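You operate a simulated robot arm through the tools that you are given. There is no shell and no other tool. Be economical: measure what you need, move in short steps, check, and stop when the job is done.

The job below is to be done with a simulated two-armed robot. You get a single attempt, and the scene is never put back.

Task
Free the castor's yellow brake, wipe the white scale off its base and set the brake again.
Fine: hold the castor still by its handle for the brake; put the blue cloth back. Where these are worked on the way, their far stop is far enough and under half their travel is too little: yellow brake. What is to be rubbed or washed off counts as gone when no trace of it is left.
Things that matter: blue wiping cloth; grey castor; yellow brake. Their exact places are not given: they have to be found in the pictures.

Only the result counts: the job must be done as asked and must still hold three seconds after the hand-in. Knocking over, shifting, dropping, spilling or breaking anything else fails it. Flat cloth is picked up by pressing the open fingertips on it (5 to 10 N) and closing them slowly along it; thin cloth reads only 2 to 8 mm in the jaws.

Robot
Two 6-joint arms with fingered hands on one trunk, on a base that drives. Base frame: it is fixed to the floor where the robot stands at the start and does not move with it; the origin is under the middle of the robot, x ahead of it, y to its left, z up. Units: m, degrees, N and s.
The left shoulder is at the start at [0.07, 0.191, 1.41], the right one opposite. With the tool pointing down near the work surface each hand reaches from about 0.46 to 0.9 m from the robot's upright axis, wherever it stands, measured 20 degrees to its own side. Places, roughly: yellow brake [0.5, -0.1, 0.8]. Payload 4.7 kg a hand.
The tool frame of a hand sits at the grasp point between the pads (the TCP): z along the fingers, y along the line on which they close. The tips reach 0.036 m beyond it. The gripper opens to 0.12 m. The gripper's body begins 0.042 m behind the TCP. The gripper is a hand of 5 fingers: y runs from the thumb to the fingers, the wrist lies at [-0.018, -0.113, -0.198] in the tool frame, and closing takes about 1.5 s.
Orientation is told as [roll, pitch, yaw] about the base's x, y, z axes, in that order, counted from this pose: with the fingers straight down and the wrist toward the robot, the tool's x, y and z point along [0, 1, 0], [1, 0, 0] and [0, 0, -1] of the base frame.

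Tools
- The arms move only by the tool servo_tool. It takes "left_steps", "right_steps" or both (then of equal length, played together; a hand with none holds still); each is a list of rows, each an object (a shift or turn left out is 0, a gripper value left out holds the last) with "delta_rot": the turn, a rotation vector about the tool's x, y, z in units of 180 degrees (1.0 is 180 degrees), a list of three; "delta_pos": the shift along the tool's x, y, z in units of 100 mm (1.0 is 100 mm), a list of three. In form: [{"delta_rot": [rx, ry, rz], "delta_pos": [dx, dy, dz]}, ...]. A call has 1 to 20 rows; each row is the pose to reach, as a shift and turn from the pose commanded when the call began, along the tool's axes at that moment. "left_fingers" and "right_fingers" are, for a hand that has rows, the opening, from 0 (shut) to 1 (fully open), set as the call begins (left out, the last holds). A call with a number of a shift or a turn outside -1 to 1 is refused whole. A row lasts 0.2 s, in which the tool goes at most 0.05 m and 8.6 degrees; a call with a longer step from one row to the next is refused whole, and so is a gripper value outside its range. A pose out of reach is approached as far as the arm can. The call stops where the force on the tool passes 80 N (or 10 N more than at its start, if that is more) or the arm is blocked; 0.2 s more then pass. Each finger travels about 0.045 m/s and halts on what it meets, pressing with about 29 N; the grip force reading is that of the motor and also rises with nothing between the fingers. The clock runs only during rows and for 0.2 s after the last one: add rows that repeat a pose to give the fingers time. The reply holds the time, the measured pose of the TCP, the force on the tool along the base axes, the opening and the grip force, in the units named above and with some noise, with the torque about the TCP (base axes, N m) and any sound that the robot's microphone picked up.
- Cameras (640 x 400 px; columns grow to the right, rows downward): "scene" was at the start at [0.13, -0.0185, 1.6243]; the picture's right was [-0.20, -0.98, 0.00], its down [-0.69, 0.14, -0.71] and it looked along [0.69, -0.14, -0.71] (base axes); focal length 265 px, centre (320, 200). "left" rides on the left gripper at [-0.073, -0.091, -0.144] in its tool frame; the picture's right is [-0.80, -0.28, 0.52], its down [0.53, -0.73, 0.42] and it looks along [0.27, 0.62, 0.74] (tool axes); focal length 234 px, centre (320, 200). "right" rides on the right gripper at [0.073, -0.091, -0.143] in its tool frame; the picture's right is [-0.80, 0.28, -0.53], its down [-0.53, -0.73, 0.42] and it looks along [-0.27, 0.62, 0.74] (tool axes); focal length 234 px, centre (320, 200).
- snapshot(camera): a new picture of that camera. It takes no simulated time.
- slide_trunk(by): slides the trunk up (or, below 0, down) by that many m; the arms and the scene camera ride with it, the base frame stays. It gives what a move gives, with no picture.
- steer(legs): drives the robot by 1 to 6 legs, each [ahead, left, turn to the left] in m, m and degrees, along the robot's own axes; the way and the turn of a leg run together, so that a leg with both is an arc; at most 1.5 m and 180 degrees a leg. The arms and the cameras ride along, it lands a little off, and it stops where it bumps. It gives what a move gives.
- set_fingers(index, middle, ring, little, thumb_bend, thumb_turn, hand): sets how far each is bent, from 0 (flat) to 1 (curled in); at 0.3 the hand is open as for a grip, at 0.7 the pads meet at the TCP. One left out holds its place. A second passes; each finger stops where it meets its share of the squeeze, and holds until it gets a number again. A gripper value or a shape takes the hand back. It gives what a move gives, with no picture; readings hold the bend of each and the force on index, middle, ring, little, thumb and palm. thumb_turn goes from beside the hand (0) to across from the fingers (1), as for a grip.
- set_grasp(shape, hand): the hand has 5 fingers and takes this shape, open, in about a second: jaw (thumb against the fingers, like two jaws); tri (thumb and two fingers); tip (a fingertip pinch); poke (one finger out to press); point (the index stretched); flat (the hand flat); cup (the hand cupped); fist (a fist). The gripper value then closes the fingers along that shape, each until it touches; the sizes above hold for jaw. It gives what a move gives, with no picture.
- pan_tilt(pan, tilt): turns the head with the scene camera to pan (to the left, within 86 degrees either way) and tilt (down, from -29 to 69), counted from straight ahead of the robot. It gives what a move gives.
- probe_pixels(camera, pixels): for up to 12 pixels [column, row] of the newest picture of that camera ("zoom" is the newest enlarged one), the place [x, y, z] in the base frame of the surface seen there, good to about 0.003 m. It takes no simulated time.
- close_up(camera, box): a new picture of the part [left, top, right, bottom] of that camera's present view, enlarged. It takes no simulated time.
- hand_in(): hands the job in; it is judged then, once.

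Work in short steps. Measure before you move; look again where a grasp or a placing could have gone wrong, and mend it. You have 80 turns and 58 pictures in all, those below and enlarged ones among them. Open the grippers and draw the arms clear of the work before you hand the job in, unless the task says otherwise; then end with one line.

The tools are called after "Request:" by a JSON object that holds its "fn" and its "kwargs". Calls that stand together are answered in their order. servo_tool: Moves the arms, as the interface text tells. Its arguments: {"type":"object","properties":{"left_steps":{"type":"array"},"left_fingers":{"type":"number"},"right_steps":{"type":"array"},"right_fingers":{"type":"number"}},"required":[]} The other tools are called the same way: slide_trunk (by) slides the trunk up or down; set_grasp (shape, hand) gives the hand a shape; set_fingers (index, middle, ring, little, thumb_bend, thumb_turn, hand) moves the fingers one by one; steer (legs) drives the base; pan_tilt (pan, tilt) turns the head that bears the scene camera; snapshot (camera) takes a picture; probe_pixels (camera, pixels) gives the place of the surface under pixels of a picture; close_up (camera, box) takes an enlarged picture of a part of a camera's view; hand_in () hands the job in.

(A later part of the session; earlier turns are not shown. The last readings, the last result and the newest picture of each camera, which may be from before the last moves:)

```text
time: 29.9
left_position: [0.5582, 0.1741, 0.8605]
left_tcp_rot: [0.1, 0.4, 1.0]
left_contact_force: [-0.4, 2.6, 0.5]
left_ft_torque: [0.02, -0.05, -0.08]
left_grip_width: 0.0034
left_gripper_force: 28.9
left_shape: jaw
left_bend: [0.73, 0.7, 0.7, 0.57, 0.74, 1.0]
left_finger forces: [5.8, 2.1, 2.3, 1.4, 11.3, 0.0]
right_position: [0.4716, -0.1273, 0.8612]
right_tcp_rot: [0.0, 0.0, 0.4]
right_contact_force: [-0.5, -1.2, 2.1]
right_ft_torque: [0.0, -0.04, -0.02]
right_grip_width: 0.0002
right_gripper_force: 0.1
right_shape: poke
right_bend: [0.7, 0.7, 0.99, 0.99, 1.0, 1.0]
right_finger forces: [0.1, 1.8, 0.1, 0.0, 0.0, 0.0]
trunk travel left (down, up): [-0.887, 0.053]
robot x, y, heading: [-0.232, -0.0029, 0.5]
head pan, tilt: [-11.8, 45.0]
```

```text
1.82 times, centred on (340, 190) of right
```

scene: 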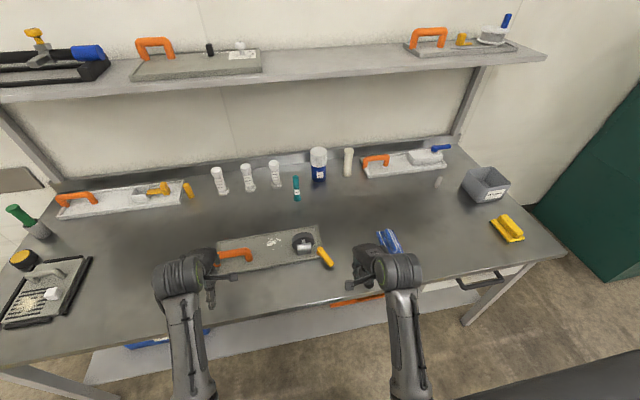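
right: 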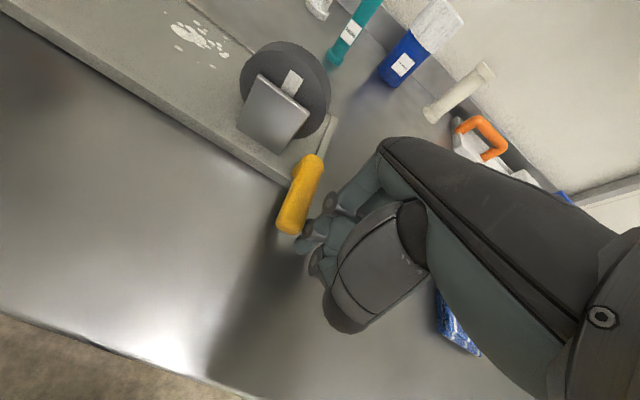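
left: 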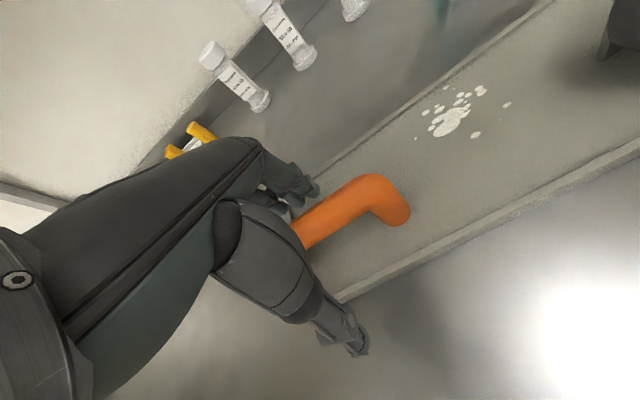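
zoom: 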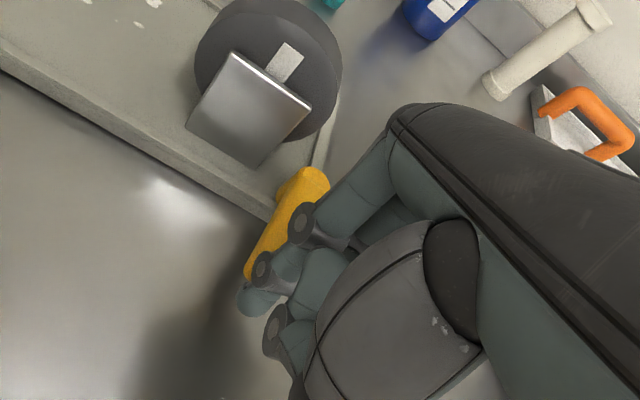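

The index slid over the lever because I raised too much. I lift, step back to the right side, lower to z≈0.845 and push again.

Request:
{"fn": "servo_tool", "kwargs": {"right_steps": [{"delta_pos": [0, 0, -0.35]}, {"delta_pos": [-0.3, 0, -0.35]}, {"delta_pos": [-0.58, 0, -0.35]}, {"delta_pos": [-0.58, 0, 0.0]}, {"delta_pos": [-0.58, 0, 0.16]}]}}

Request:
{"fn": "servo_tool", "kwargs": {"right_steps": [{"delta_pos": [0.1, 0, 0]}, {"delta_pos": [0.2, 0, 0]}, {"delta_pos": [0.28, 0, 0]}, {"delta_pos": [0.36, 0, 0]}, {"delta_pos": [0.44, 0, 0]}, {"delta_pos": [0.5, 0, 0]}]}}

Request:
{"fn": "close_up", "kwargs": {"camera": "right", "box": [220, 80, 460, 300]}}

```text
time: 31.1
left_position: [0.5585, 0.1749, 0.8599]
left_tcp_rot: [0.1, 0.5, 1.0]
left_contact_force: [-1.0, 0.1, -0.1]
left_ft_torque: [0.0, -0.05, -0.07]
left_grip_width: 0.0036
left_gripper_force: 28.9
left_shape: jaw
left_bend: [0.73, 0.7, 0.7, 0.58, 0.74, 1.0]
left_finger forces: [5.9, 1.8, 2.2, 1.6, 11.5, 0.0]
right_position: [0.4718, -0.1855, 0.8458]
right_tcp_rot: [-0.1, -0.1, 0.3]
right_contact_force: [-0.5, 0.6, -0.6]
right_ft_torque: [-0.03, -0.01, 0.03]
right_grip_width: 0.0
right_gripper_force: 0.1
right_shape: poke
right_bend: [0.7, 0.7, 0.99, 0.99, 1.0, 1.0]
right_finger forces: [0.0, 0.0, 0.1, 0.0, 0.0, 0.0]
trunk travel left (down, up): [-0.887, 0.053]
robot x, y, heading: [-0.2288, 0.0025, 0.4]
head pan, tilt: [-11.8, 45.0]
```

```text
time: 32.5
left_position: [0.5569, 0.1758, 0.8605]
left_tcp_rot: [0.1, 0.4, 1.0]
left_contact_force: [0.7, 0.5, -0.5]
left_ft_torque: [-0.01, -0.07, -0.05]
left_grip_width: 0.0038
left_gripper_force: 28.6
left_shape: jaw
left_bend: [0.73, 0.7, 0.7, 0.71, 0.74, 1.0]
left_finger forces: [6.3, 1.8, 2.2, 1.5, 11.1, 0.0]
right_position: [0.4717, -0.1325, 0.8481]
right_tcp_rot: [-0.1, -0.1, 0.3]
right_contact_force: [-0.1, 1.0, 0.7]
right_ft_torque: [-0.02, 0.0, 0.02]
right_grip_width: 0.0
right_gripper_force: 0.1
right_shape: poke
right_bend: [0.7, 0.7, 0.99, 0.99, 1.0, 1.0]
right_finger forces: [0.9, 0.0, 0.1, 0.0, 0.0, 0.1]
trunk travel left (down, up): [-0.887, 0.053]
robot x, y, heading: [-0.2259, 0.0039, 0.6]
head pan, tilt: [-11.8, 45.0]
```

```text
1.82 times, centred on (340, 190) of right
```

zoom: 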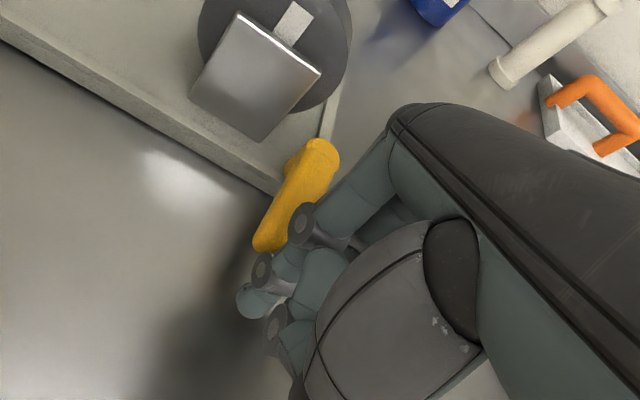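

The lever is moving ahead of the index. I continue the arc further.

Request:
{"fn": "servo_tool", "kwargs": {"right_steps": [{"delta_pos": [0.08, 0, 0]}, {"delta_pos": [0.16, 0.03, 0]}, {"delta_pos": [0.24, 0.07, 0]}, {"delta_pos": [0.32, 0.12, 0]}, {"delta_pos": [0.38, 0.17, 0]}]}}

Request:
{"fn": "close_up", "kwargs": {"camera": "right", "box": [220, 80, 460, 300]}}

Request:
{"fn": "close_up", "kwargs": {"camera": "scene", "box": [200, 190, 400, 315]}}

```text
time: 33.7
left_position: [0.5584, 0.1751, 0.8593]
left_tcp_rot: [0.1, 0.4, 1.0]
left_contact_force: [0.7, 6.0, -3.5]
left_ft_torque: [0.01, 0.06, 0.08]
left_grip_width: 0.0036
left_gripper_force: 28.7
left_shape: jaw
left_bend: [0.73, 0.7, 0.7, 0.66, 0.74, 1.0]
left_finger forces: [3.8, 0.0, 0.2, 1.1, 2.5, 0.0]
right_position: [0.4877, -0.0972, 0.8458]
right_tcp_rot: [0.0, 0.0, 0.5]
right_contact_force: [-2.9, -6.9, 2.2]
right_ft_torque: [-0.02, -0.06, -0.2]
right_grip_width: 0.0
right_gripper_force: 0.0
right_shape: poke
right_bend: [0.7, 0.7, 0.99, 0.99, 1.0, 1.0]
right_finger forces: [0.9, 7.5, 0.0, 0.1, 0.0, 0.0]
trunk travel left (down, up): [-0.887, 0.053]
robot x, y, heading: [-0.2294, -0.0035, 0.6]
head pan, tilt: [-11.8, 45.0]
```

```text
1.82 times, centred on (340, 190) of right
```

zoom: 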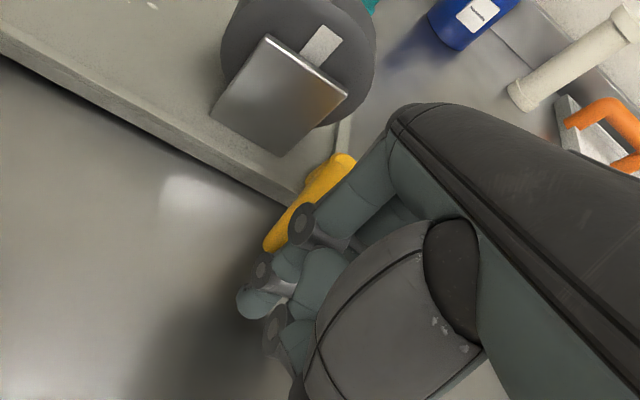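

```text
3.20 times, centred on (300, 252) of scene
```

zoom: 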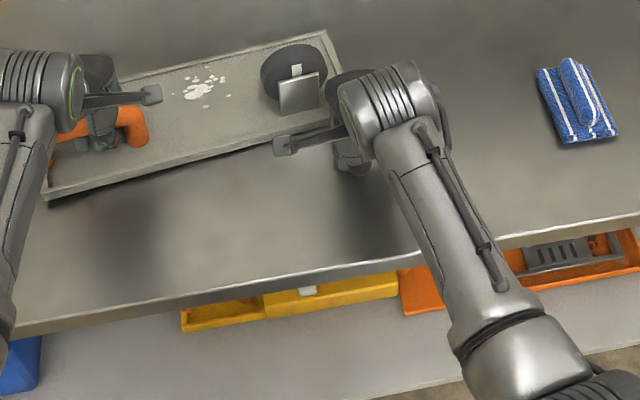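

The force rose to ~7 N on the middle finger and the plate seems to have shifted left—the lever is likely at its stop. I back the finger off and measure.

Request:
{"fn": "servo_tool", "kwargs": {"right_steps": [{"delta_pos": [-0.15, -0.1, 0]}, {"delta_pos": [-0.4, -0.2, 0]}, {"delta_pos": [-0.7, -0.2, 0]}, {"delta_pos": [-1.0, -0.2, -0.3]}, {"delta_pos": [-1.0, -0.2, -0.6]}]}}

Request:
{"fn": "close_up", "kwargs": {"camera": "scene", "box": [200, 190, 400, 315]}}

Request:
{"fn": "probe_pixels", "kwargs": {"camera": "zoom", "pixels": [[325, 32], [48, 198], [148, 112], [200, 92]]}}

```text
time: 34.9
left_position: [0.5569, 0.1751, 0.8598]
left_tcp_rot: [0.0, 0.3, 1.1]
left_contact_force: [-0.6, -0.5, -2.5]
left_ft_torque: [-0.02, 0.06, -0.05]
left_grip_width: 0.0034
left_gripper_force: 29.2
left_shape: jaw
left_bend: [0.73, 0.7, 0.7, 0.68, 0.74, 1.0]
left_finger forces: [2.6, 0.0, 0.0, 1.3, 3.5, 0.1]
right_position: [0.4726, -0.1957, 0.9082]
right_tcp_rot: [0.0, 0.0, 0.5]
right_contact_force: [-0.1, -0.1, -0.2]
right_ft_torque: [-0.01, -0.03, 0.0]
right_grip_width: 0.0002
right_gripper_force: 0.1
right_shape: poke
right_bend: [0.7, 0.7, 0.99, 0.99, 1.0, 1.0]
right_finger forces: [0.0, 0.0, 0.0, 0.1, 0.0, 0.1]
trunk travel left (down, up): [-0.887, 0.053]
robot x, y, heading: [-0.227, 0.0003, 0.3]
head pan, tilt: [-11.8, 45.0]
```

```text
3.20 times, centred on (300, 252) of scene
```

zoom: 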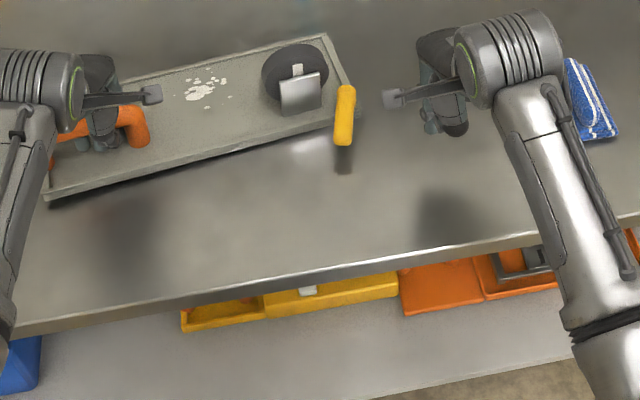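

```text
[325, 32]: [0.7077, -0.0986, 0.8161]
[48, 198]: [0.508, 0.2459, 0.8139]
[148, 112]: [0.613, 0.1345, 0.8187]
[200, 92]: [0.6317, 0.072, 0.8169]
```

The plate has slid (~3–4 cm) through a loose left grip. I look closely at the left grip and at the lever's relative angle.

Request:
{"fn": "close_up", "kwargs": {"camera": "left", "box": [200, 120, 440, 380]}}

Request:
{"fn": "snapshot", "kwargs": {"camera": "scene"}}

Request:
{"fn": "probe_pixels", "kwargs": {"camera": "scene", "pixels": [[308, 219], [307, 227], [307, 234], [304, 230], [301, 201], [216, 252], [239, 224], [244, 232], [222, 232], [217, 242], [262, 221], [306, 215]]}}

```text
1.54 times, centred on (320, 250) of left
```

zoom: 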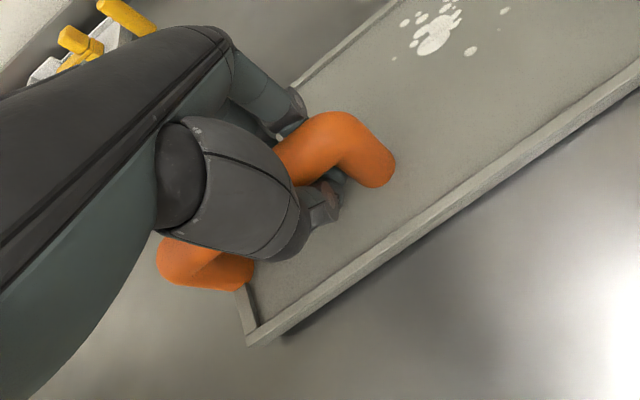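

```text
28 pictures are left
```

scene: 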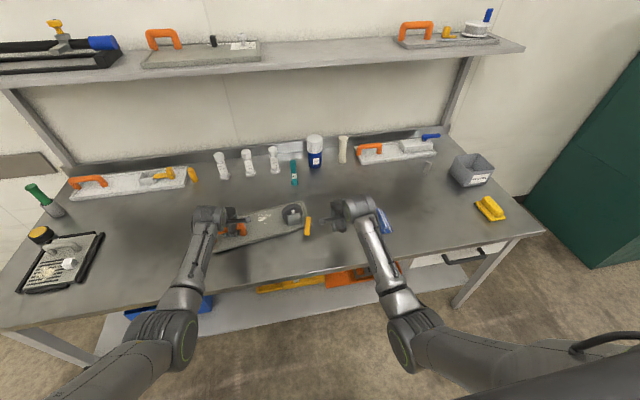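

```text
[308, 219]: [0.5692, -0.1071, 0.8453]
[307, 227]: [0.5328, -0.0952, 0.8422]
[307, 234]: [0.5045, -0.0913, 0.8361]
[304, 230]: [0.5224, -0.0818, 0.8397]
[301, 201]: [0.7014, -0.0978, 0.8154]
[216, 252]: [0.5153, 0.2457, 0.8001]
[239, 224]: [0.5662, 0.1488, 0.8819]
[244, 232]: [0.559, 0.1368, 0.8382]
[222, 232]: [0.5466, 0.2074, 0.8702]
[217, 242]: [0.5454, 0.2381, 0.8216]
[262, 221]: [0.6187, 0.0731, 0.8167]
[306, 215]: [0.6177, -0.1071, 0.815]
```

The lever turned ~46° relative to the plate, but the plate rotated ~8° and slid. I reopen the left hand, align it with the handle (higher, so the pads pinch the bar), and regrip.

Request:
{"fn": "servo_tool", "kwargs": {"left_steps": [{}, {}, {}, {}, {}, {}, {}, {"delta_pos": [0.06, 0, -0.06], "delta_rot": [0, 0, -0.022]}, {"delta_pos": [0.12, 0, -0.12], "delta_rot": [0, 0, -0.044]}, {"delta_pos": [0.12, 0, -0.12], "delta_rot": [0, 0, -0.044]}], "left_fingers": 1}}

Request:
{"fn": "close_up", "kwargs": {"camera": "scene", "box": [190, 190, 350, 290]}}

Request:
{"fn": "servo_tool", "kwargs": {"left_steps": [{}, {}, {}, {}, {}, {}, {}, {}], "left_fingers": 0}}

```text
time: 37.1
left_position: [0.5584, 0.1865, 0.8724]
left_tcp_rot: [0.1, 0.4, 9.0]
left_contact_force: [0.7, 0.4, -0.7]
left_ft_torque: [0.01, -0.02, 0.02]
left_grip_width: 0.1194
left_gripper_force: 0.1
left_shape: jaw
left_bend: [0.3, 0.3, 0.3, 0.3, 0.3, 0.98]
left_finger forces: [0.0, 0.1, 0.1, 0.0, 0.0, 0.0]
right_position: [0.4723, -0.1965, 0.9072]
right_tcp_rot: [0.0, -0.1, 0.4]
right_contact_force: [0.1, 0.7, 0.2]
right_ft_torque: [-0.03, 0.03, 0.01]
right_grip_width: 0.0004
right_gripper_force: 0.1
right_shape: poke
right_bend: [0.7, 0.7, 0.99, 0.99, 1.0, 1.0]
right_finger forces: [0.1, 0.0, 0.0, 0.1, 0.1, 0.1]
trunk travel left (down, up): [-0.887, 0.053]
robot x, y, heading: [-0.2314, -0.0024, 0.1]
head pan, tilt: [-11.8, 45.0]
```

```text
4.00 times, centred on (270, 240) of scene
```

zoom: 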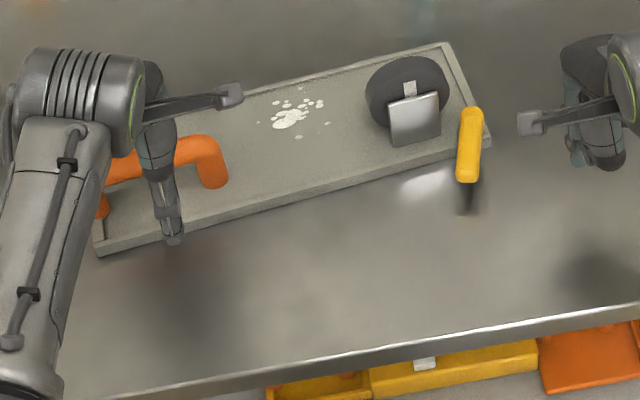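

```text
time: 38.9
left_position: [0.5571, 0.1862, 0.8721]
left_tcp_rot: [0.2, 0.4, 8.9]
left_contact_force: [-1.0, -1.1, -1.6]
left_ft_torque: [0.04, -0.01, -0.14]
left_grip_width: 0.0144
left_gripper_force: 28.7
left_shape: jaw
left_bend: [0.73, 0.71, 0.66, 0.59, 0.77, 1.0]
left_finger forces: [11.8, 3.5, 2.1, 2.4, 20.7, 0.0]
right_position: [0.4722, -0.1964, 0.9072]
right_tcp_rot: [-0.1, 0.0, 0.4]
right_contact_force: [-0.1, -0.3, -0.3]
right_ft_torque: [0.01, 0.02, 0.01]
right_grip_width: 0.0
right_gripper_force: 0.0
right_shape: poke
right_bend: [0.7, 0.7, 0.99, 0.99, 1.0, 1.0]
right_finger forces: [0.0, 0.0, 0.1, 0.0, 0.0, 0.0]
trunk travel left (down, up): [-0.887, 0.053]
robot x, y, heading: [-0.2305, -0.0005, 0.3]
head pan, tilt: [-11.8, 45.0]
```

Much better grip. I turn the plate back 8° and shift it ~1.5 cm back toward its original place.

Request:
{"fn": "servo_tool", "kwargs": {"left_steps": [{"delta_pos": [-0.03, 0, 0], "delta_rot": [0, 0, 0.011]}, {"delta_pos": [-0.06, 0, 0], "delta_rot": [0, 0, 0.022]}, {"delta_pos": [-0.1, 0, 0], "delta_rot": [0, 0, 0.033]}, {"delta_pos": [-0.15, 0.02, 0], "delta_rot": [0, 0, 0.044]}, {"delta_pos": [-0.15, 0.02, 0], "delta_rot": [0, 0, 0.044]}]}}

Request:
{"fn": "close_up", "kwargs": {"camera": "scene", "box": [190, 190, 350, 290]}}

Request:
{"fn": "probe_pixels", "kwargs": {"camera": "zoom", "pixels": [[474, 115], [470, 150], [468, 178]]}}

```text
time: 40.1
left_position: [0.5624, 0.1701, 0.8707]
left_tcp_rot: [0.1, 0.4, 0.9]
left_contact_force: [1.2, -0.6, -2.7]
left_ft_torque: [-0.02, 0.01, 0.05]
left_grip_width: 0.0147
left_gripper_force: 28.5
left_shape: jaw
left_bend: [0.73, 0.72, 0.7, 0.65, 0.78, 1.0]
left_finger forces: [14.4, 2.6, 2.3, 1.1, 19.7, 0.0]
right_position: [0.472, -0.1964, 0.9082]
right_tcp_rot: [-0.1, 0.0, 0.4]
right_contact_force: [0.3, 0.0, -0.1]
right_ft_torque: [0.0, -0.01, 0.0]
right_grip_width: 0.0
right_gripper_force: 0.0
right_shape: poke
right_bend: [0.7, 0.7, 0.99, 0.99, 1.0, 1.0]
right_finger forces: [0.0, 0.0, 0.1, 0.1, 0.0, 0.0]
trunk travel left (down, up): [-0.887, 0.053]
robot x, y, heading: [-0.2277, 0.0001, 0.7]
head pan, tilt: [-11.8, 45.0]
```

```text
4.00 times, centred on (270, 240) of scene
```

zoom: 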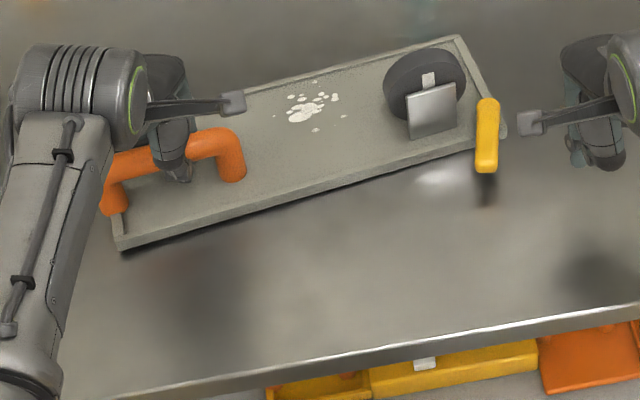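

```text
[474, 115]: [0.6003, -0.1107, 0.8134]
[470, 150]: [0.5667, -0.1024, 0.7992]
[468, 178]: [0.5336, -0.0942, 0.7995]
```

The bar pivots in the pinch, so the plate kept its ~8° turn. I measure lever versus plate accurately now.

Request:
{"fn": "probe_pixels", "kwargs": {"camera": "zoom", "pixels": [[488, 105], [487, 135], [486, 165], [120, 248], [455, 40], [460, 152], [140, 239], [300, 195], [410, 165], [235, 140], [110, 165]]}}

```text
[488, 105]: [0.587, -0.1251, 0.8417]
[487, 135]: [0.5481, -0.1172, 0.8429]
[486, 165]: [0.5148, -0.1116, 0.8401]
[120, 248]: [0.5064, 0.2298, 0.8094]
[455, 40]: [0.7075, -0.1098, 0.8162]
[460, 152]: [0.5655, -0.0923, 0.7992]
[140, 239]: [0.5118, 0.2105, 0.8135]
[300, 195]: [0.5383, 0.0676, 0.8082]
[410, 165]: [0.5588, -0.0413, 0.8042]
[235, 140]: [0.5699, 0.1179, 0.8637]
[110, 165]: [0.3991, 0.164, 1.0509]
```

Lever is ~21° past the plate normal vs −24° at the start (≈45° travel). I test gently whether this is the stop by touching near the lever tip again.

Request:
{"fn": "servo_tool", "kwargs": {"right_steps": [{"delta_pos": [0, 0.4, 0]}, {"delta_pos": [0, 0.48, 0.3]}, {"delta_pos": [0, 0.48, 0.62]}, {"delta_pos": [0.2, 0.48, 0.62]}, {"delta_pos": [0.35, 0.48, 0.62]}, {"delta_pos": [0.42, 0.48, 0.62]}]}}

Request:
{"fn": "servo_tool", "kwargs": {"right_steps": [{"delta_pos": [0.05, 0, 0]}, {"delta_pos": [0.1, 0, 0]}]}}

Request:
{"fn": "close_up", "kwargs": {"camera": "right", "box": [220, 80, 460, 300]}}

```text
time: 41.5
left_position: [0.5614, 0.1697, 0.8709]
left_tcp_rot: [0.1, 0.4, 0.9]
left_contact_force: [0.1, 0.0, -1.5]
left_ft_torque: [-0.03, 0.01, 0.02]
left_grip_width: 0.0147
left_gripper_force: 29.1
left_shape: jaw
left_bend: [0.73, 0.72, 0.7, 0.66, 0.78, 1.0]
left_finger forces: [13.9, 2.4, 2.2, 1.4, 19.5, 0.0]
right_position: [0.5171, -0.1546, 0.8433]
right_tcp_rot: [0.0, 0.0, 0.4]
right_contact_force: [-0.3, -0.3, -0.6]
right_ft_torque: [-0.01, -0.02, -0.02]
right_grip_width: 0.0
right_gripper_force: 0.0
right_shape: poke
right_bend: [0.7, 0.7, 0.99, 0.99, 1.0, 1.0]
right_finger forces: [0.0, 0.0, 0.0, 0.1, 0.0, 0.1]
trunk travel left (down, up): [-0.887, 0.053]
robot x, y, heading: [-0.2266, -0.0037, 0.4]
head pan, tilt: [-11.8, 45.0]
```

```text
time: 42.1
left_position: [0.5615, 0.1697, 0.8712]
left_tcp_rot: [0.1, 0.4, 1.0]
left_contact_force: [0.6, -0.3, -2.2]
left_ft_torque: [0.0, -0.01, 0.02]
left_grip_width: 0.0148
left_gripper_force: 28.8
left_shape: jaw
left_bend: [0.73, 0.72, 0.7, 0.66, 0.78, 1.0]
left_finger forces: [14.0, 2.3, 2.3, 1.4, 19.6, 0.1]
right_position: [0.5182, -0.1434, 0.844]
right_tcp_rot: [-0.1, 0.0, 0.4]
right_contact_force: [-0.2, -0.7, -0.5]
right_ft_torque: [-0.01, 0.02, 0.01]
right_grip_width: 0.0
right_gripper_force: 0.1
right_shape: poke
right_bend: [0.7, 0.7, 0.99, 0.99, 1.0, 1.0]
right_finger forces: [0.0, 0.1, 0.1, 0.1, 0.1, 0.1]
trunk travel left (down, up): [-0.887, 0.053]
robot x, y, heading: [-0.2297, -0.0, 0.4]
head pan, tilt: [-11.8, 45.0]
```

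```text
1.82 times, centred on (340, 190) of right
```

zoom: 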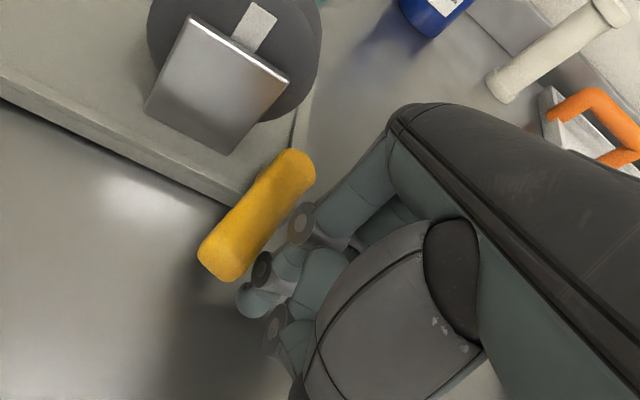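

Not yet in contact. I advance in 4 mm steps.

Request:
{"fn": "servo_tool", "kwargs": {"right_steps": [{"delta_pos": [0.04, 0, 0]}, {"delta_pos": [0.08, 0, 0]}, {"delta_pos": [0.12, 0, 0]}]}}

Request:
{"fn": "servo_tool", "kwargs": {"right_steps": [{"delta_pos": [0.04, 0, 0]}, {"delta_pos": [0.08, 0, 0]}]}}

Request:
{"fn": "close_up", "kwargs": {"camera": "right", "box": [220, 80, 460, 300]}}

```text
time: 42.9
left_position: [0.5619, 0.1737, 0.8713]
left_tcp_rot: [0.3, 0.4, 1.0]
left_contact_force: [1.2, 14.0, -1.4]
left_ft_torque: [0.15, -0.01, 0.09]
left_grip_width: 0.0148
left_gripper_force: 29.0
left_shape: jaw
left_bend: [0.73, 0.72, 0.7, 0.65, 0.78, 1.0]
left_finger forces: [15.6, 2.6, 2.8, 2.5, 18.1, 0.1]
right_position: [0.5162, -0.1349, 0.8437]
right_tcp_rot: [-0.3, 0.0, 0.4]
right_contact_force: [-1.0, -14.5, 1.4]
right_ft_torque: [-0.04, -0.02, -0.14]
right_grip_width: 0.0004
right_gripper_force: 0.0
right_shape: poke
right_bend: [0.7, 0.7, 0.99, 0.99, 1.0, 1.0]
right_finger forces: [14.6, 0.1, 0.1, 0.0, 0.0, 0.1]
trunk travel left (down, up): [-0.887, 0.053]
robot x, y, heading: [-0.2289, -0.0003, 0.3]
head pan, tilt: [-11.8, 45.0]
```

```text
time: 43.5
left_position: [0.5618, 0.1704, 0.8718]
left_tcp_rot: [0.1, 0.4, 1.0]
left_contact_force: [2.2, 9.8, -2.3]
left_ft_torque: [0.11, 0.01, 0.11]
left_grip_width: 0.0132
left_gripper_force: 29.2
left_shape: jaw
left_bend: [0.73, 0.72, 0.7, 0.7, 0.8, 1.0]
left_finger forces: [5.1, 0.0, 0.1, 0.7, 1.4, 0.0]
right_position: [0.517, -0.1248, 0.8445]
right_tcp_rot: [-0.1, 0.1, 0.4]
right_contact_force: [-2.1, -10.0, 0.7]
right_ft_torque: [0.03, 0.0, -0.07]
right_grip_width: 0.0001
right_gripper_force: 0.0
right_shape: poke
right_bend: [0.7, 0.7, 0.99, 0.99, 1.0, 1.0]
right_finger forces: [10.0, 0.0, 0.1, 0.0, 0.1, 0.0]
trunk travel left (down, up): [-0.887, 0.053]
robot x, y, heading: [-0.227, -0.0016, 0.0]
head pan, tilt: [-11.8, 45.0]
```

```text
1.82 times, centred on (340, 190) of right
```

zoom: 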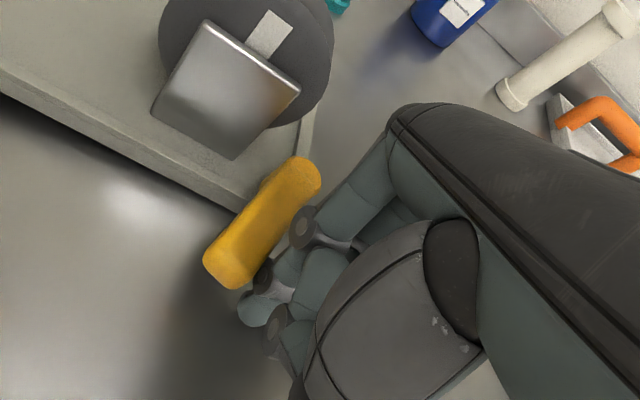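

14.5 N moved nothing relative to the plate, so the brake is at its free stop. I withdraw the right hand, set it to jaw, and look at the cloth.

Request:
{"fn": "servo_tool", "kwargs": {"right_steps": [{"delta_pos": [-0.3, 0, 0]}, {"delta_pos": [-0.6, 0, -0.2]}, {"delta_pos": [-0.8, 0, -0.6]}, {"delta_pos": [-1.0, 0, -1.0]}]}}

Request:
{"fn": "set_grasp", "kwargs": {"hand": "right", "shape": "jaw"}}

Request:
{"fn": "servo_tool", "kwargs": {"right_steps": [{"delta_pos": [-0.2, 0, -0.1], "delta_rot": [0, 0, -0.04]}, {"delta_pos": [-0.4, 0, -0.2], "delta_rot": [0, 0, -0.08]}, {"delta_pos": [-0.4, 0, -0.2], "delta_rot": [0, 0, -0.12]}, {"delta_pos": [-0.4, 0, -0.2], "delta_rot": [0, 0, -0.16]}, {"delta_pos": [-0.4, 0, -0.2], "delta_rot": [0, 0, -0.2]}, {"delta_pos": [-0.4, 0, -0.2], "delta_rot": [0, 0, -0.24]}, {"delta_pos": [-0.4, 0, -0.2], "delta_rot": [0, 0, -0.28]}, {"delta_pos": [-0.4, 0, -0.2], "delta_rot": [0, 0, -0.32]}, {"delta_pos": [-0.4, 0, -0.2], "delta_rot": [0, 0, -0.36]}, {"delta_pos": [-0.4, 0, -0.2], "delta_rot": [0, 0, -0.4]}], "right_fingers": 1}}

Request:
{"fn": "snapshot", "kwargs": {"camera": "scene"}}

```text
time: 44.5
left_position: [0.5612, 0.1696, 0.871]
left_tcp_rot: [0.0, 0.4, 1.0]
left_contact_force: [-0.3, 0.2, -2.9]
left_ft_torque: [0.02, 0.03, 0.01]
left_grip_width: 0.0128
left_gripper_force: 29.4
left_shape: jaw
left_bend: [0.73, 0.72, 0.7, 0.7, 0.8, 1.0]
left_finger forces: [3.8, 0.0, 0.0, 0.7, 2.3, 0.1]
right_position: [0.5158, -0.2229, 0.9444]
right_tcp_rot: [-0.1, 0.2, 0.4]
right_contact_force: [0.3, 0.6, -0.3]
right_ft_torque: [0.02, 0.02, -0.01]
right_grip_width: 0.0
right_gripper_force: 0.1
right_shape: poke
right_bend: [0.7, 0.7, 0.99, 0.99, 1.0, 1.0]
right_finger forces: [0.1, 0.0, 0.0, 0.1, 0.1, 0.0]
trunk travel left (down, up): [-0.887, 0.053]
robot x, y, heading: [-0.2279, -0.0006, 0.5]
head pan, tilt: [-11.8, 45.0]
```

```text
time: 45.4
left_position: [0.5612, 0.1707, 0.8703]
left_tcp_rot: [0.2, 0.4, 1.0]
left_contact_force: [0.7, 0.3, -2.4]
left_ft_torque: [-0.01, 0.01, 0.02]
left_grip_width: 0.013
left_gripper_force: 28.8
left_shape: jaw
left_bend: [0.73, 0.72, 0.7, 0.7, 0.8, 1.0]
left_finger forces: [3.6, 0.0, 0.0, 0.9, 2.3, 0.0]
right_position: [0.5174, -0.2218, 0.9442]
right_tcp_rot: [-0.2, 0.1, 0.3]
right_contact_force: [-0.1, 0.4, 0.3]
right_ft_torque: [0.0, -0.02, -0.01]
right_grip_width: 0.12
right_gripper_force: 0.1
right_shape: jaw
right_bend: [0.3, 0.3, 0.3, 0.3, 0.3, 0.98]
right_finger forces: [0.1, 0.1, 0.0, 0.1, 0.0, 0.0]
trunk travel left (down, up): [-0.887, 0.053]
robot x, y, heading: [-0.226, -0.0, 0.5]
head pan, tilt: [-11.8, 45.0]
```

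```text
time: 47.6
left_position: [0.5622, 0.1706, 0.8716]
left_tcp_rot: [0.1, 0.5, 1.0]
left_contact_force: [-0.4, 0.4, -2.8]
left_ft_torque: [-0.04, 0.03, 0.03]
left_grip_width: 0.0129
left_gripper_force: 28.9
left_shape: jaw
left_bend: [0.73, 0.72, 0.7, 0.7, 0.8, 1.0]
left_finger forces: [3.4, 0.0, 0.0, 1.0, 2.3, 0.0]
right_position: [0.5183, -0.2648, 0.9636]
right_tcp_rot: [0.0, 0.1, 72.6]
right_contact_force: [0.4, -0.7, -0.1]
right_ft_torque: [0.0, 0.0, 0.02]
right_grip_width: 0.12
right_gripper_force: 0.2
right_shape: jaw
right_bend: [0.3, 0.3, 0.3, 0.3, 0.3, 0.98]
right_finger forces: [0.1, 0.0, 0.0, 0.0, 0.0, 0.1]
trunk travel left (down, up): [-0.887, 0.053]
robot x, y, heading: [-0.226, 0.0009, 0.4]
head pan, tilt: [-11.8, 45.0]
```

```text
23 pictures are left
```

scene: 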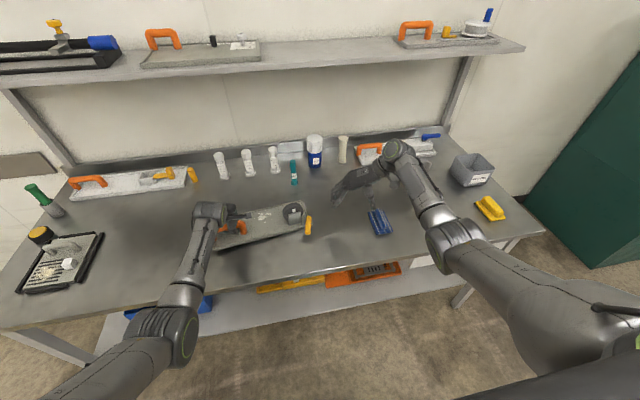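

The wrist reaches yaw 73° fine. I zoom in on the cloth and measure it.

Request:
{"fn": "close_up", "kwargs": {"camera": "scene", "box": [350, 195, 414, 245]}}

Request:
{"fn": "probe_pixels", "kwargs": {"camera": "scene", "pixels": [[374, 212], [377, 221], [381, 232], [372, 235], [392, 231], [366, 212], [383, 207], [385, 220], [372, 220], [265, 217]]}}

```text
8.00 times, centred on (382, 220) of scene
```

zoom: 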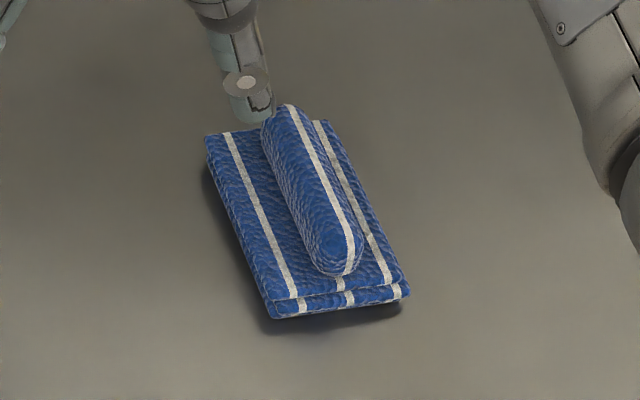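

```text
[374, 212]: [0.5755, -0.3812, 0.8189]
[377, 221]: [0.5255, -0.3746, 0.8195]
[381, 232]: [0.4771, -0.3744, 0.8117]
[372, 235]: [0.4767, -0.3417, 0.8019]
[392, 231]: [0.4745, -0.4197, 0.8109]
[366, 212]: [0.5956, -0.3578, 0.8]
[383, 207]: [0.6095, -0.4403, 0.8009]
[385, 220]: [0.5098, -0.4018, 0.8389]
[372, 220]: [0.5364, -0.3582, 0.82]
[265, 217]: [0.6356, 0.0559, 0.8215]
```

The cloth is a folded pad (top z≈0.82) with a raised ridge (z≈0.84) that can be gripped. I probe along the ridge.

Request:
{"fn": "probe_pixels", "kwargs": {"camera": "zoom", "pixels": [[290, 120], [305, 160], [320, 200], [340, 245], [215, 135], [325, 125], [400, 285], [275, 310], [275, 190], [350, 180]]}}

```text
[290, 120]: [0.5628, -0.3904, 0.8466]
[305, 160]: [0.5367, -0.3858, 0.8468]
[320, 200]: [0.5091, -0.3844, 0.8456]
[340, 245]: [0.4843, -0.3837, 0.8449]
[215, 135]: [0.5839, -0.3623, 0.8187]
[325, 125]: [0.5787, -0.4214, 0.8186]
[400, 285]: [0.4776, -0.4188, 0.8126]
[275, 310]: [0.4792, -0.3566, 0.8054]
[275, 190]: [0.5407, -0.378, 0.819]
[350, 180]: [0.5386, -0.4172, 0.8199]
```

Ridge: x 0.485–0.575, y≈−0.39, top 0.847. I turn the hand to yaw 90° and move above it.

Request:
{"fn": "servo_tool", "kwargs": {"right_steps": [{"delta_pos": [-0.15, -0.3, 0], "delta_rot": [0, 0, -0.04]}, {"delta_pos": [-0.3, -0.6, 0], "delta_rot": [0, 0, -0.08]}, {"delta_pos": [-0.45, -0.9, 0], "delta_rot": [0, 0, -0.097]}, {"delta_pos": [-0.49, -1.0, 0], "delta_rot": [0, 0, -0.097]}], "right_fingers": 1}}

```text
time: 48.6
left_position: [0.5609, 0.1682, 0.8719]
left_tcp_rot: [0.1, 0.4, 0.9]
left_contact_force: [-1.1, -0.4, -2.5]
left_ft_torque: [0.02, -0.01, 0.04]
left_grip_width: 0.0125
left_gripper_force: 29.3
left_shape: jaw
left_bend: [0.73, 0.72, 0.7, 0.7, 0.8, 1.0]
left_finger forces: [3.4, 0.0, 0.0, 0.8, 2.3, 0.0]
right_position: [0.5216, -0.37, 0.9668]
right_tcp_rot: [0.0, 0.0, 89.8]
right_contact_force: [-0.8, -0.5, -0.8]
right_ft_torque: [-0.01, -0.02, 0.01]
right_grip_width: 0.1201
right_gripper_force: 0.0
right_shape: jaw
right_bend: [0.3, 0.3, 0.3, 0.3, 0.3, 0.97]
right_finger forces: [0.0, 0.0, 0.0, 0.1, 0.0, 0.1]
right hand out of reach, approached as far as the arm can: row 3, 4
trunk travel left (down, up): [-0.887, 0.053]
robot x, y, heading: [-0.2257, 0.0005, 0.2]
head pan, tilt: [-11.8, 45.0]
```

The reach is short at this base position. I release the handle, raise the left hand and drive 0.10 m forward.

Request:
{"fn": "servo_tool", "kwargs": {"left_steps": [{}, {}, {}, {}, {}, {}, {}, {"delta_pos": [0, 0, -0.3]}, {"delta_pos": [0, 0, -0.6]}, {"delta_pos": [0, 0, -0.9]}], "left_fingers": 1}}

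Request:
{"fn": "steer", "kwargs": {"legs": [[0.1, 0, 0]]}}

```text
time: 50.8
left_position: [0.5625, 0.1716, 0.9618]
left_tcp_rot: [0.1, 0.4, 0.9]
left_contact_force: [-0.3, 0.2, 0.2]
left_ft_torque: [0.0, -0.04, 0.01]
left_grip_width: 0.1196
left_gripper_force: 0.0
left_shape: jaw
left_bend: [0.3, 0.3, 0.3, 0.3, 0.3, 0.98]
left_finger forces: [0.0, 0.0, 0.0, 0.0, 0.1, 0.0]
right_position: [0.5214, -0.3697, 0.968]
right_tcp_rot: [0.1, 0.1, 89.8]
right_contact_force: [0.1, 0.4, -0.4]
right_ft_torque: [-0.01, 0.02, 0.01]
right_grip_width: 0.12
right_gripper_force: 0.1
right_shape: jaw
right_bend: [0.3, 0.3, 0.3, 0.3, 0.3, 0.97]
right_finger forces: [0.0, 0.0, 0.0, 0.0, 0.0, 0.1]
trunk travel left (down, up): [-0.887, 0.053]
robot x, y, heading: [-0.2269, -0.0016, 0.6]
head pan, tilt: [-11.8, 45.0]
```

```text
time: 52.0
left_position: [0.6632, 0.1726, 0.9631]
left_tcp_rot: [0.0, 0.2, 1.0]
left_contact_force: [0.8, 0.1, 0.8]
left_ft_torque: [-0.01, -0.03, -0.02]
left_grip_width: 0.1198
left_gripper_force: 0.0
left_shape: jaw
left_bend: [0.3, 0.3, 0.3, 0.3, 0.3, 0.98]
left_finger forces: [0.0, 0.0, 0.0, 0.0, 0.1, 0.0]
right_position: [0.6226, -0.3689, 0.9687]
right_tcp_rot: [-0.1, 0.1, 89.8]
right_contact_force: [-0.9, -0.7, -0.4]
right_ft_torque: [-0.01, -0.02, 0.0]
right_grip_width: 0.12
right_gripper_force: 0.1
right_shape: jaw
right_bend: [0.3, 0.3, 0.3, 0.3, 0.3, 0.97]
right_finger forces: [0.0, 0.0, 0.0, 0.1, 0.0, 0.0]
trunk travel left (down, up): [-0.887, 0.053]
robot x, y, heading: [-0.1269, -0.0038, 0.2]
head pan, tilt: [-11.8, 45.0]
```

Now above the cloth: move to (0.53,−0.39) and descend to z≈0.87.

Request:
{"fn": "servo_tool", "kwargs": {"right_steps": [{"delta_pos": [0.4, -0.1, 0]}, {"delta_pos": [0.8, -0.21, 0]}, {"delta_pos": [0.93, -0.21, 0.2]}, {"delta_pos": [0.93, -0.21, 0.55]}, {"delta_pos": [0.93, -0.21, 0.85]}, {"delta_pos": [0.93, -0.21, 0.98]}]}}

Request:
{"fn": "close_up", "kwargs": {"camera": "right", "box": [220, 100, 460, 380]}}

```text
time: 53.4
left_position: [0.6642, 0.1729, 0.9603]
left_tcp_rot: [0.1, 0.3, 1.0]
left_contact_force: [0.2, -0.2, 0.1]
left_ft_torque: [0.01, 0.03, -0.03]
left_grip_width: 0.1197
left_gripper_force: 0.1
left_shape: jaw
left_bend: [0.3, 0.3, 0.3, 0.3, 0.3, 0.98]
left_finger forces: [0.1, 0.0, 0.0, 0.0, 0.1, 0.0]
right_position: [0.528, -0.3901, 0.8707]
right_tcp_rot: [-0.1, 0.1, 90.0]
right_contact_force: [-0.2, 0.3, -0.5]
right_ft_torque: [-0.03, -0.02, 0.04]
right_grip_width: 0.12
right_gripper_force: 0.1
right_shape: jaw
right_bend: [0.3, 0.3, 0.3, 0.3, 0.3, 0.98]
right_finger forces: [0.0, 0.0, 0.1, 0.0, 0.1, 0.0]
trunk travel left (down, up): [-0.887, 0.053]
robot x, y, heading: [-0.1295, 0.0, 0.5]
head pan, tilt: [-11.8, 45.0]
```

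```text
1.43 times, centred on (340, 240) of right
```

zoom: 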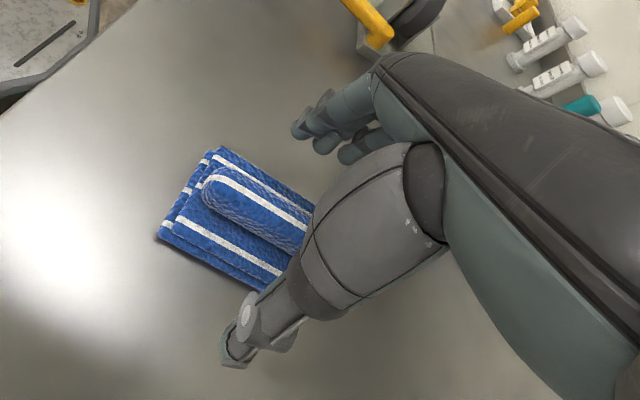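

I lower to z≈0.857, so the tips pass just above the pad and close on the ridge.

Request:
{"fn": "servo_tool", "kwargs": {"right_steps": [{"delta_pos": [0, 0, 0.13]}, {"delta_pos": [0, 0, 0.13]}, {"delta_pos": [0, 0, 0.13]}], "right_fingers": 1}}

Request:
{"fn": "servo_tool", "kwargs": {"right_steps": [{}, {}, {}, {}, {}, {}, {}, {}, {}, {}], "right_fingers": 0}}

Request:
{"fn": "close_up", "kwargs": {"camera": "right", "box": [220, 100, 460, 380]}}

```text
time: 54.2
left_position: [0.6633, 0.173, 0.9607]
left_tcp_rot: [0.1, 0.4, 1.0]
left_contact_force: [0.3, 0.2, 0.1]
left_ft_torque: [-0.03, 0.0, 0.02]
left_grip_width: 0.1198
left_gripper_force: 0.0
left_shape: jaw
left_bend: [0.3, 0.3, 0.3, 0.3, 0.3, 0.98]
left_finger forces: [0.1, 0.0, 0.0, 0.0, 0.0, 0.0]
right_position: [0.529, -0.3907, 0.8574]
right_tcp_rot: [0.2, 0.0, 89.9]
right_contact_force: [-0.2, -0.6, -0.1]
right_ft_torque: [0.0, 0.01, -0.02]
right_grip_width: 0.1199
right_gripper_force: 0.1
right_shape: jaw
right_bend: [0.3, 0.3, 0.3, 0.3, 0.3, 0.98]
right_finger forces: [0.1, 0.1, 0.0, 0.0, 0.0, 0.0]
trunk travel left (down, up): [-0.887, 0.053]
robot x, y, heading: [-0.1314, 0.0026, 0.3]
head pan, tilt: [-11.8, 45.0]
```

```text
time: 56.4
left_position: [0.6642, 0.1723, 0.961]
left_tcp_rot: [0.1, 0.4, 1.1]
left_contact_force: [-0.1, 0.5, -0.5]
left_ft_torque: [-0.03, -0.02, -0.01]
left_grip_width: 0.1198
left_gripper_force: 0.1
left_shape: jaw
left_bend: [0.3, 0.3, 0.3, 0.3, 0.3, 0.98]
left_finger forces: [0.0, 0.0, 0.0, 0.0, 0.0, 0.0]
right_position: [0.5293, -0.391, 0.8577]
right_tcp_rot: [0.0, 0.0, 89.8]
right_contact_force: [-1.1, 0.1, -0.4]
right_ft_torque: [-0.01, 0.0, 0.03]
right_grip_width: 0.0187
right_gripper_force: 28.7
right_shape: jaw
right_bend: [0.73, 0.62, 0.62, 0.65, 0.74, 1.0]
right_finger forces: [15.5, 7.1, 2.8, 0.1, 25.7, 0.1]
trunk travel left (down, up): [-0.887, 0.053]
robot x, y, heading: [-0.1261, -0.0009, 0.4]
head pan, tilt: [-11.8, 45.0]
```

```text
1.43 times, centred on (340, 240) of right
```

zoom: 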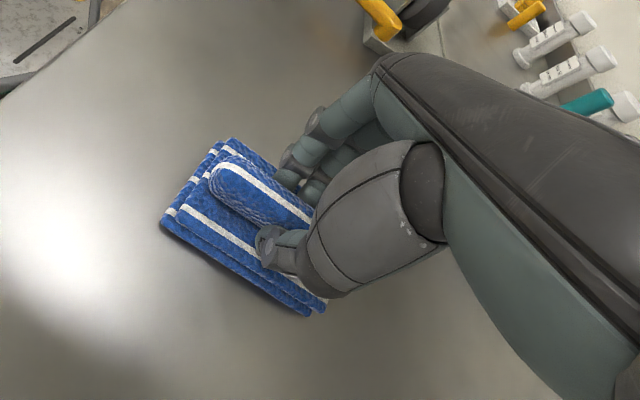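

Firm grip (19 mm, 28 N). I lift the cloth and carry it left above the plate, while the left hand goes back over the handle.

Request:
{"fn": "servo_tool", "kwargs": {"right_steps": [{"delta_pos": [0, 0, -0.3]}, {"delta_pos": [0, 0, -0.7]}, {"delta_pos": [0, 0, -1.0]}]}}

Request:
{"fn": "servo_tool", "kwargs": {"right_steps": [{"delta_pos": [-0.2, 0.3, -0.1]}, {"delta_pos": [-0.4, 0.7, -0.2]}, {"delta_pos": [-0.5, 1.0, -0.2]}, {"delta_pos": [-0.5, 1.0, -0.2]}], "left_steps": [{"delta_pos": [0, -0.4, 0], "delta_rot": [0, 0, -0.02]}, {"delta_pos": [0, -0.8, 0], "delta_rot": [0, 0, -0.04]}, {"delta_pos": [0.05, -1.0, 0], "delta_rot": [0, 0, -0.055]}, {"delta_pos": [0.05, -1.0, 0], "delta_rot": [0, 0, -0.055]}]}}

Request:
{"fn": "servo_tool", "kwargs": {"right_steps": [{"delta_pos": [-0.2, 0.4, 0]}, {"delta_pos": [-0.4, 0.8, 0]}, {"delta_pos": [-0.5, 1.0, 0]}]}}

Request:
{"fn": "snapshot", "kwargs": {"camera": "scene"}}

```text
time: 57.2
left_position: [0.664, 0.1735, 0.9611]
left_tcp_rot: [0.1, 0.4, 1.0]
left_contact_force: [-0.1, 0.4, 0.0]
left_ft_torque: [-0.01, -0.01, -0.01]
left_grip_width: 0.1195
left_gripper_force: 0.1
left_shape: jaw
left_bend: [0.3, 0.3, 0.3, 0.3, 0.3, 0.98]
left_finger forces: [0.0, 0.0, 0.1, 0.0, 0.0, 0.1]
right_position: [0.5304, -0.3889, 0.9541]
right_tcp_rot: [-0.1, 0.1, 89.9]
right_contact_force: [-0.3, -0.5, -0.6]
right_ft_torque: [-0.04, 0.0, 0.02]
right_grip_width: 0.0188
right_gripper_force: 28.8
right_shape: jaw
right_bend: [0.73, 0.62, 0.62, 0.65, 0.75, 1.0]
right_finger forces: [16.0, 6.9, 2.9, 0.0, 25.7, 0.0]
trunk travel left (down, up): [-0.887, 0.053]
robot x, y, heading: [-0.1297, -0.0021, 0.2]
head pan, tilt: [-11.8, 45.0]
```

```text
time: 58.2
left_position: [0.5639, 0.1761, 0.9624]
left_tcp_rot: [0.2, 0.5, 11.0]
left_contact_force: [0.3, -0.3, 0.1]
left_ft_torque: [0.03, 0.0, -0.01]
left_grip_width: 0.1198
left_gripper_force: 0.1
left_shape: jaw
left_bend: [0.3, 0.3, 0.3, 0.3, 0.3, 0.98]
left_finger forces: [0.0, 0.1, 0.1, 0.0, 0.0, 0.0]
right_position: [0.5811, -0.2887, 0.9722]
right_tcp_rot: [0.1, 0.1, 89.9]
right_contact_force: [0.0, 0.4, -0.6]
right_ft_torque: [0.02, 0.01, -0.01]
right_grip_width: 0.019
right_gripper_force: 28.6
right_shape: jaw
right_bend: [0.73, 0.62, 0.63, 0.65, 0.75, 1.0]
right_finger forces: [16.0, 7.0, 2.9, 0.0, 25.9, 0.0]
trunk travel left (down, up): [-0.887, 0.053]
robot x, y, heading: [-0.1267, -0.0005, 0.5]
head pan, tilt: [-11.8, 45.0]
```

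```text
time: 59.0
left_position: [0.563, 0.1762, 0.9641]
left_tcp_rot: [0.1, 0.4, 10.9]
left_contact_force: [-0.2, -0.4, -0.2]
left_ft_torque: [-0.04, 0.01, 0.02]
left_grip_width: 0.1199
left_gripper_force: 0.0
left_shape: jaw
left_bend: [0.3, 0.3, 0.3, 0.3, 0.3, 0.98]
left_finger forces: [0.1, 0.0, 0.0, 0.0, 0.0, 0.1]
right_position: [0.6327, -0.1904, 0.9756]
right_tcp_rot: [-0.1, 0.1, 89.9]
right_contact_force: [0.1, -0.6, -0.1]
right_ft_torque: [0.04, 0.01, -0.01]
right_grip_width: 0.019
right_gripper_force: 29.1
right_shape: jaw
right_bend: [0.73, 0.62, 0.63, 0.65, 0.75, 1.0]
right_finger forces: [16.1, 7.0, 2.8, 0.0, 25.8, 0.1]
trunk travel left (down, up): [-0.887, 0.053]
robot x, y, heading: [-0.1252, -0.0005, 0.1]
head pan, tilt: [-11.8, 45.0]
```

```text
19 pictures are left
```

scene: 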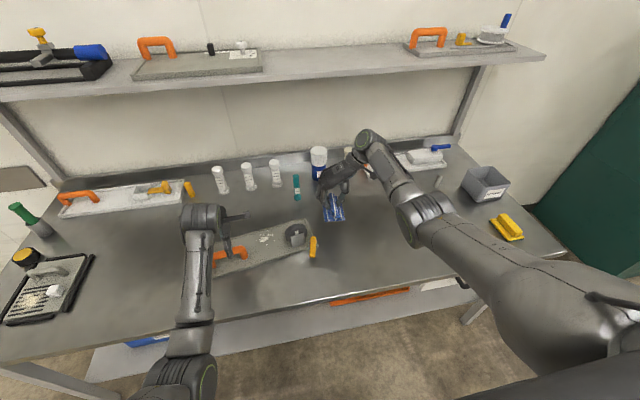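

I measure plate, handle, wheel and scale in this view.

Request:
{"fn": "probe_pixels", "kwargs": {"camera": "scene", "pixels": [[265, 238], [259, 237], [273, 239], [264, 243], [305, 220], [222, 270], [243, 250], [218, 262], [294, 228], [286, 236], [300, 258], [313, 240]]}}

Request:
{"fn": "close_up", "kwargs": {"camera": "scene", "box": [200, 205, 340, 290]}}

```text
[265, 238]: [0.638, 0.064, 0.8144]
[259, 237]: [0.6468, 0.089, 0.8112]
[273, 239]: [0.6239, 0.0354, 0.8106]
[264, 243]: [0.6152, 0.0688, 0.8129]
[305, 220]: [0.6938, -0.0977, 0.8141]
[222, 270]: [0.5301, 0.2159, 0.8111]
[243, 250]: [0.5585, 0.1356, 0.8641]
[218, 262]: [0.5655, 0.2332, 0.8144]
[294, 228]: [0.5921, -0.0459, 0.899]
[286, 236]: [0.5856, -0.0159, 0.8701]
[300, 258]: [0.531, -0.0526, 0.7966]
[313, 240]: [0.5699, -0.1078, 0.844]
```

```text
4.57 times, centred on (270, 248) of scene
```

zoom: 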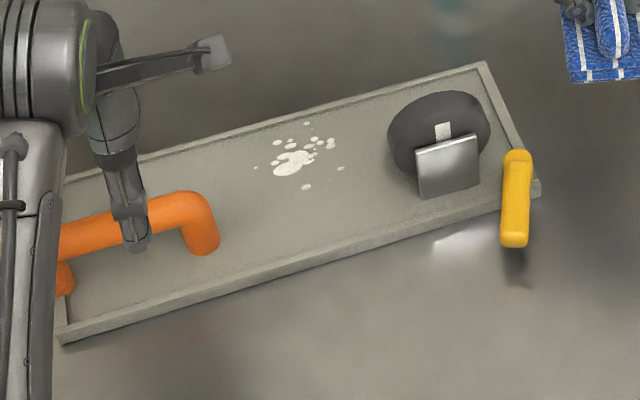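

Lower the left onto the handle and grip it; probe the scale's outer specks.

Request:
{"fn": "servo_tool", "kwargs": {"left_steps": [{"delta_pos": [0.06, 0, 0.3]}, {"delta_pos": [0.06, 0, 0.6]}, {"delta_pos": [0.06, 0, 0.93]}, {"delta_pos": [0.06, 0, 0.93]}], "left_fingers": 1}}

Request:
{"fn": "servo_tool", "kwargs": {"left_steps": [{}, {}, {}, {}, {}, {}, {}, {}], "left_fingers": 0}}

Request:
{"fn": "probe_pixels", "kwargs": {"camera": "zoom", "pixels": [[255, 168], [340, 168], [306, 187], [305, 123], [293, 162], [331, 142], [330, 181], [277, 143]]}}

```text
time: 60.0
left_position: [0.5651, 0.1817, 0.8674]
left_tcp_rot: [0.1, 0.3, 10.9]
left_contact_force: [-0.3, -0.3, -0.9]
left_ft_torque: [0.03, 0.02, 0.02]
left_grip_width: 0.1195
left_gripper_force: 0.0
left_shape: jaw
left_bend: [0.3, 0.3, 0.3, 0.3, 0.3, 0.98]
left_finger forces: [0.0, 0.1, 0.0, 0.0, 0.0, 0.0]
right_position: [0.6319, -0.1877, 0.976]
right_tcp_rot: [0.0, 0.1, 89.9]
right_contact_force: [0.0, 0.8, -0.8]
right_ft_torque: [-0.02, -0.03, -0.01]
right_grip_width: 0.0185
right_gripper_force: 29.3
right_shape: jaw
right_bend: [0.73, 0.62, 0.63, 0.65, 0.75, 1.0]
right_finger forces: [16.0, 7.0, 2.9, 0.0, 25.9, 0.0]
trunk travel left (down, up): [-0.887, 0.053]
robot x, y, heading: [-0.1282, -0.0038, 0.4]
head pan, tilt: [-11.8, 45.0]
```

```text
time: 61.8
left_position: [0.566, 0.1816, 0.8686]
left_tcp_rot: [0.2, 0.3, 10.9]
left_contact_force: [-0.1, -0.8, -1.3]
left_ft_torque: [-0.02, -0.05, -0.2]
left_grip_width: 0.0108
left_gripper_force: 28.8
left_shape: jaw
left_bend: [0.72, 0.7, 0.7, 0.58, 0.77, 1.0]
left_finger forces: [11.9, 3.3, 2.2, 2.4, 21.3, 0.0]
right_position: [0.6318, -0.1897, 0.9762]
right_tcp_rot: [0.1, 0.1, 90.0]
right_contact_force: [0.6, 1.0, -0.9]
right_ft_torque: [0.0, 0.02, 0.03]
right_grip_width: 0.0185
right_gripper_force: 29.2
right_shape: jaw
right_bend: [0.73, 0.62, 0.63, 0.65, 0.75, 1.0]
right_finger forces: [16.0, 7.0, 3.0, 0.0, 25.9, 0.0]
trunk travel left (down, up): [-0.887, 0.053]
robot x, y, heading: [-0.1299, 0.0006, 0.5]
head pan, tilt: [-11.8, 45.0]
```

```text
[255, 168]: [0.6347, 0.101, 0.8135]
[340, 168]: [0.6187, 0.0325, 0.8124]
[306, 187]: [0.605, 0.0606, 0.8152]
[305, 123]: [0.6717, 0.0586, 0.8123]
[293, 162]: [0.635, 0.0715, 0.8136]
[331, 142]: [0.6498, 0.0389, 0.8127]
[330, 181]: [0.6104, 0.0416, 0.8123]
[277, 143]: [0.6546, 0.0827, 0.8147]
```

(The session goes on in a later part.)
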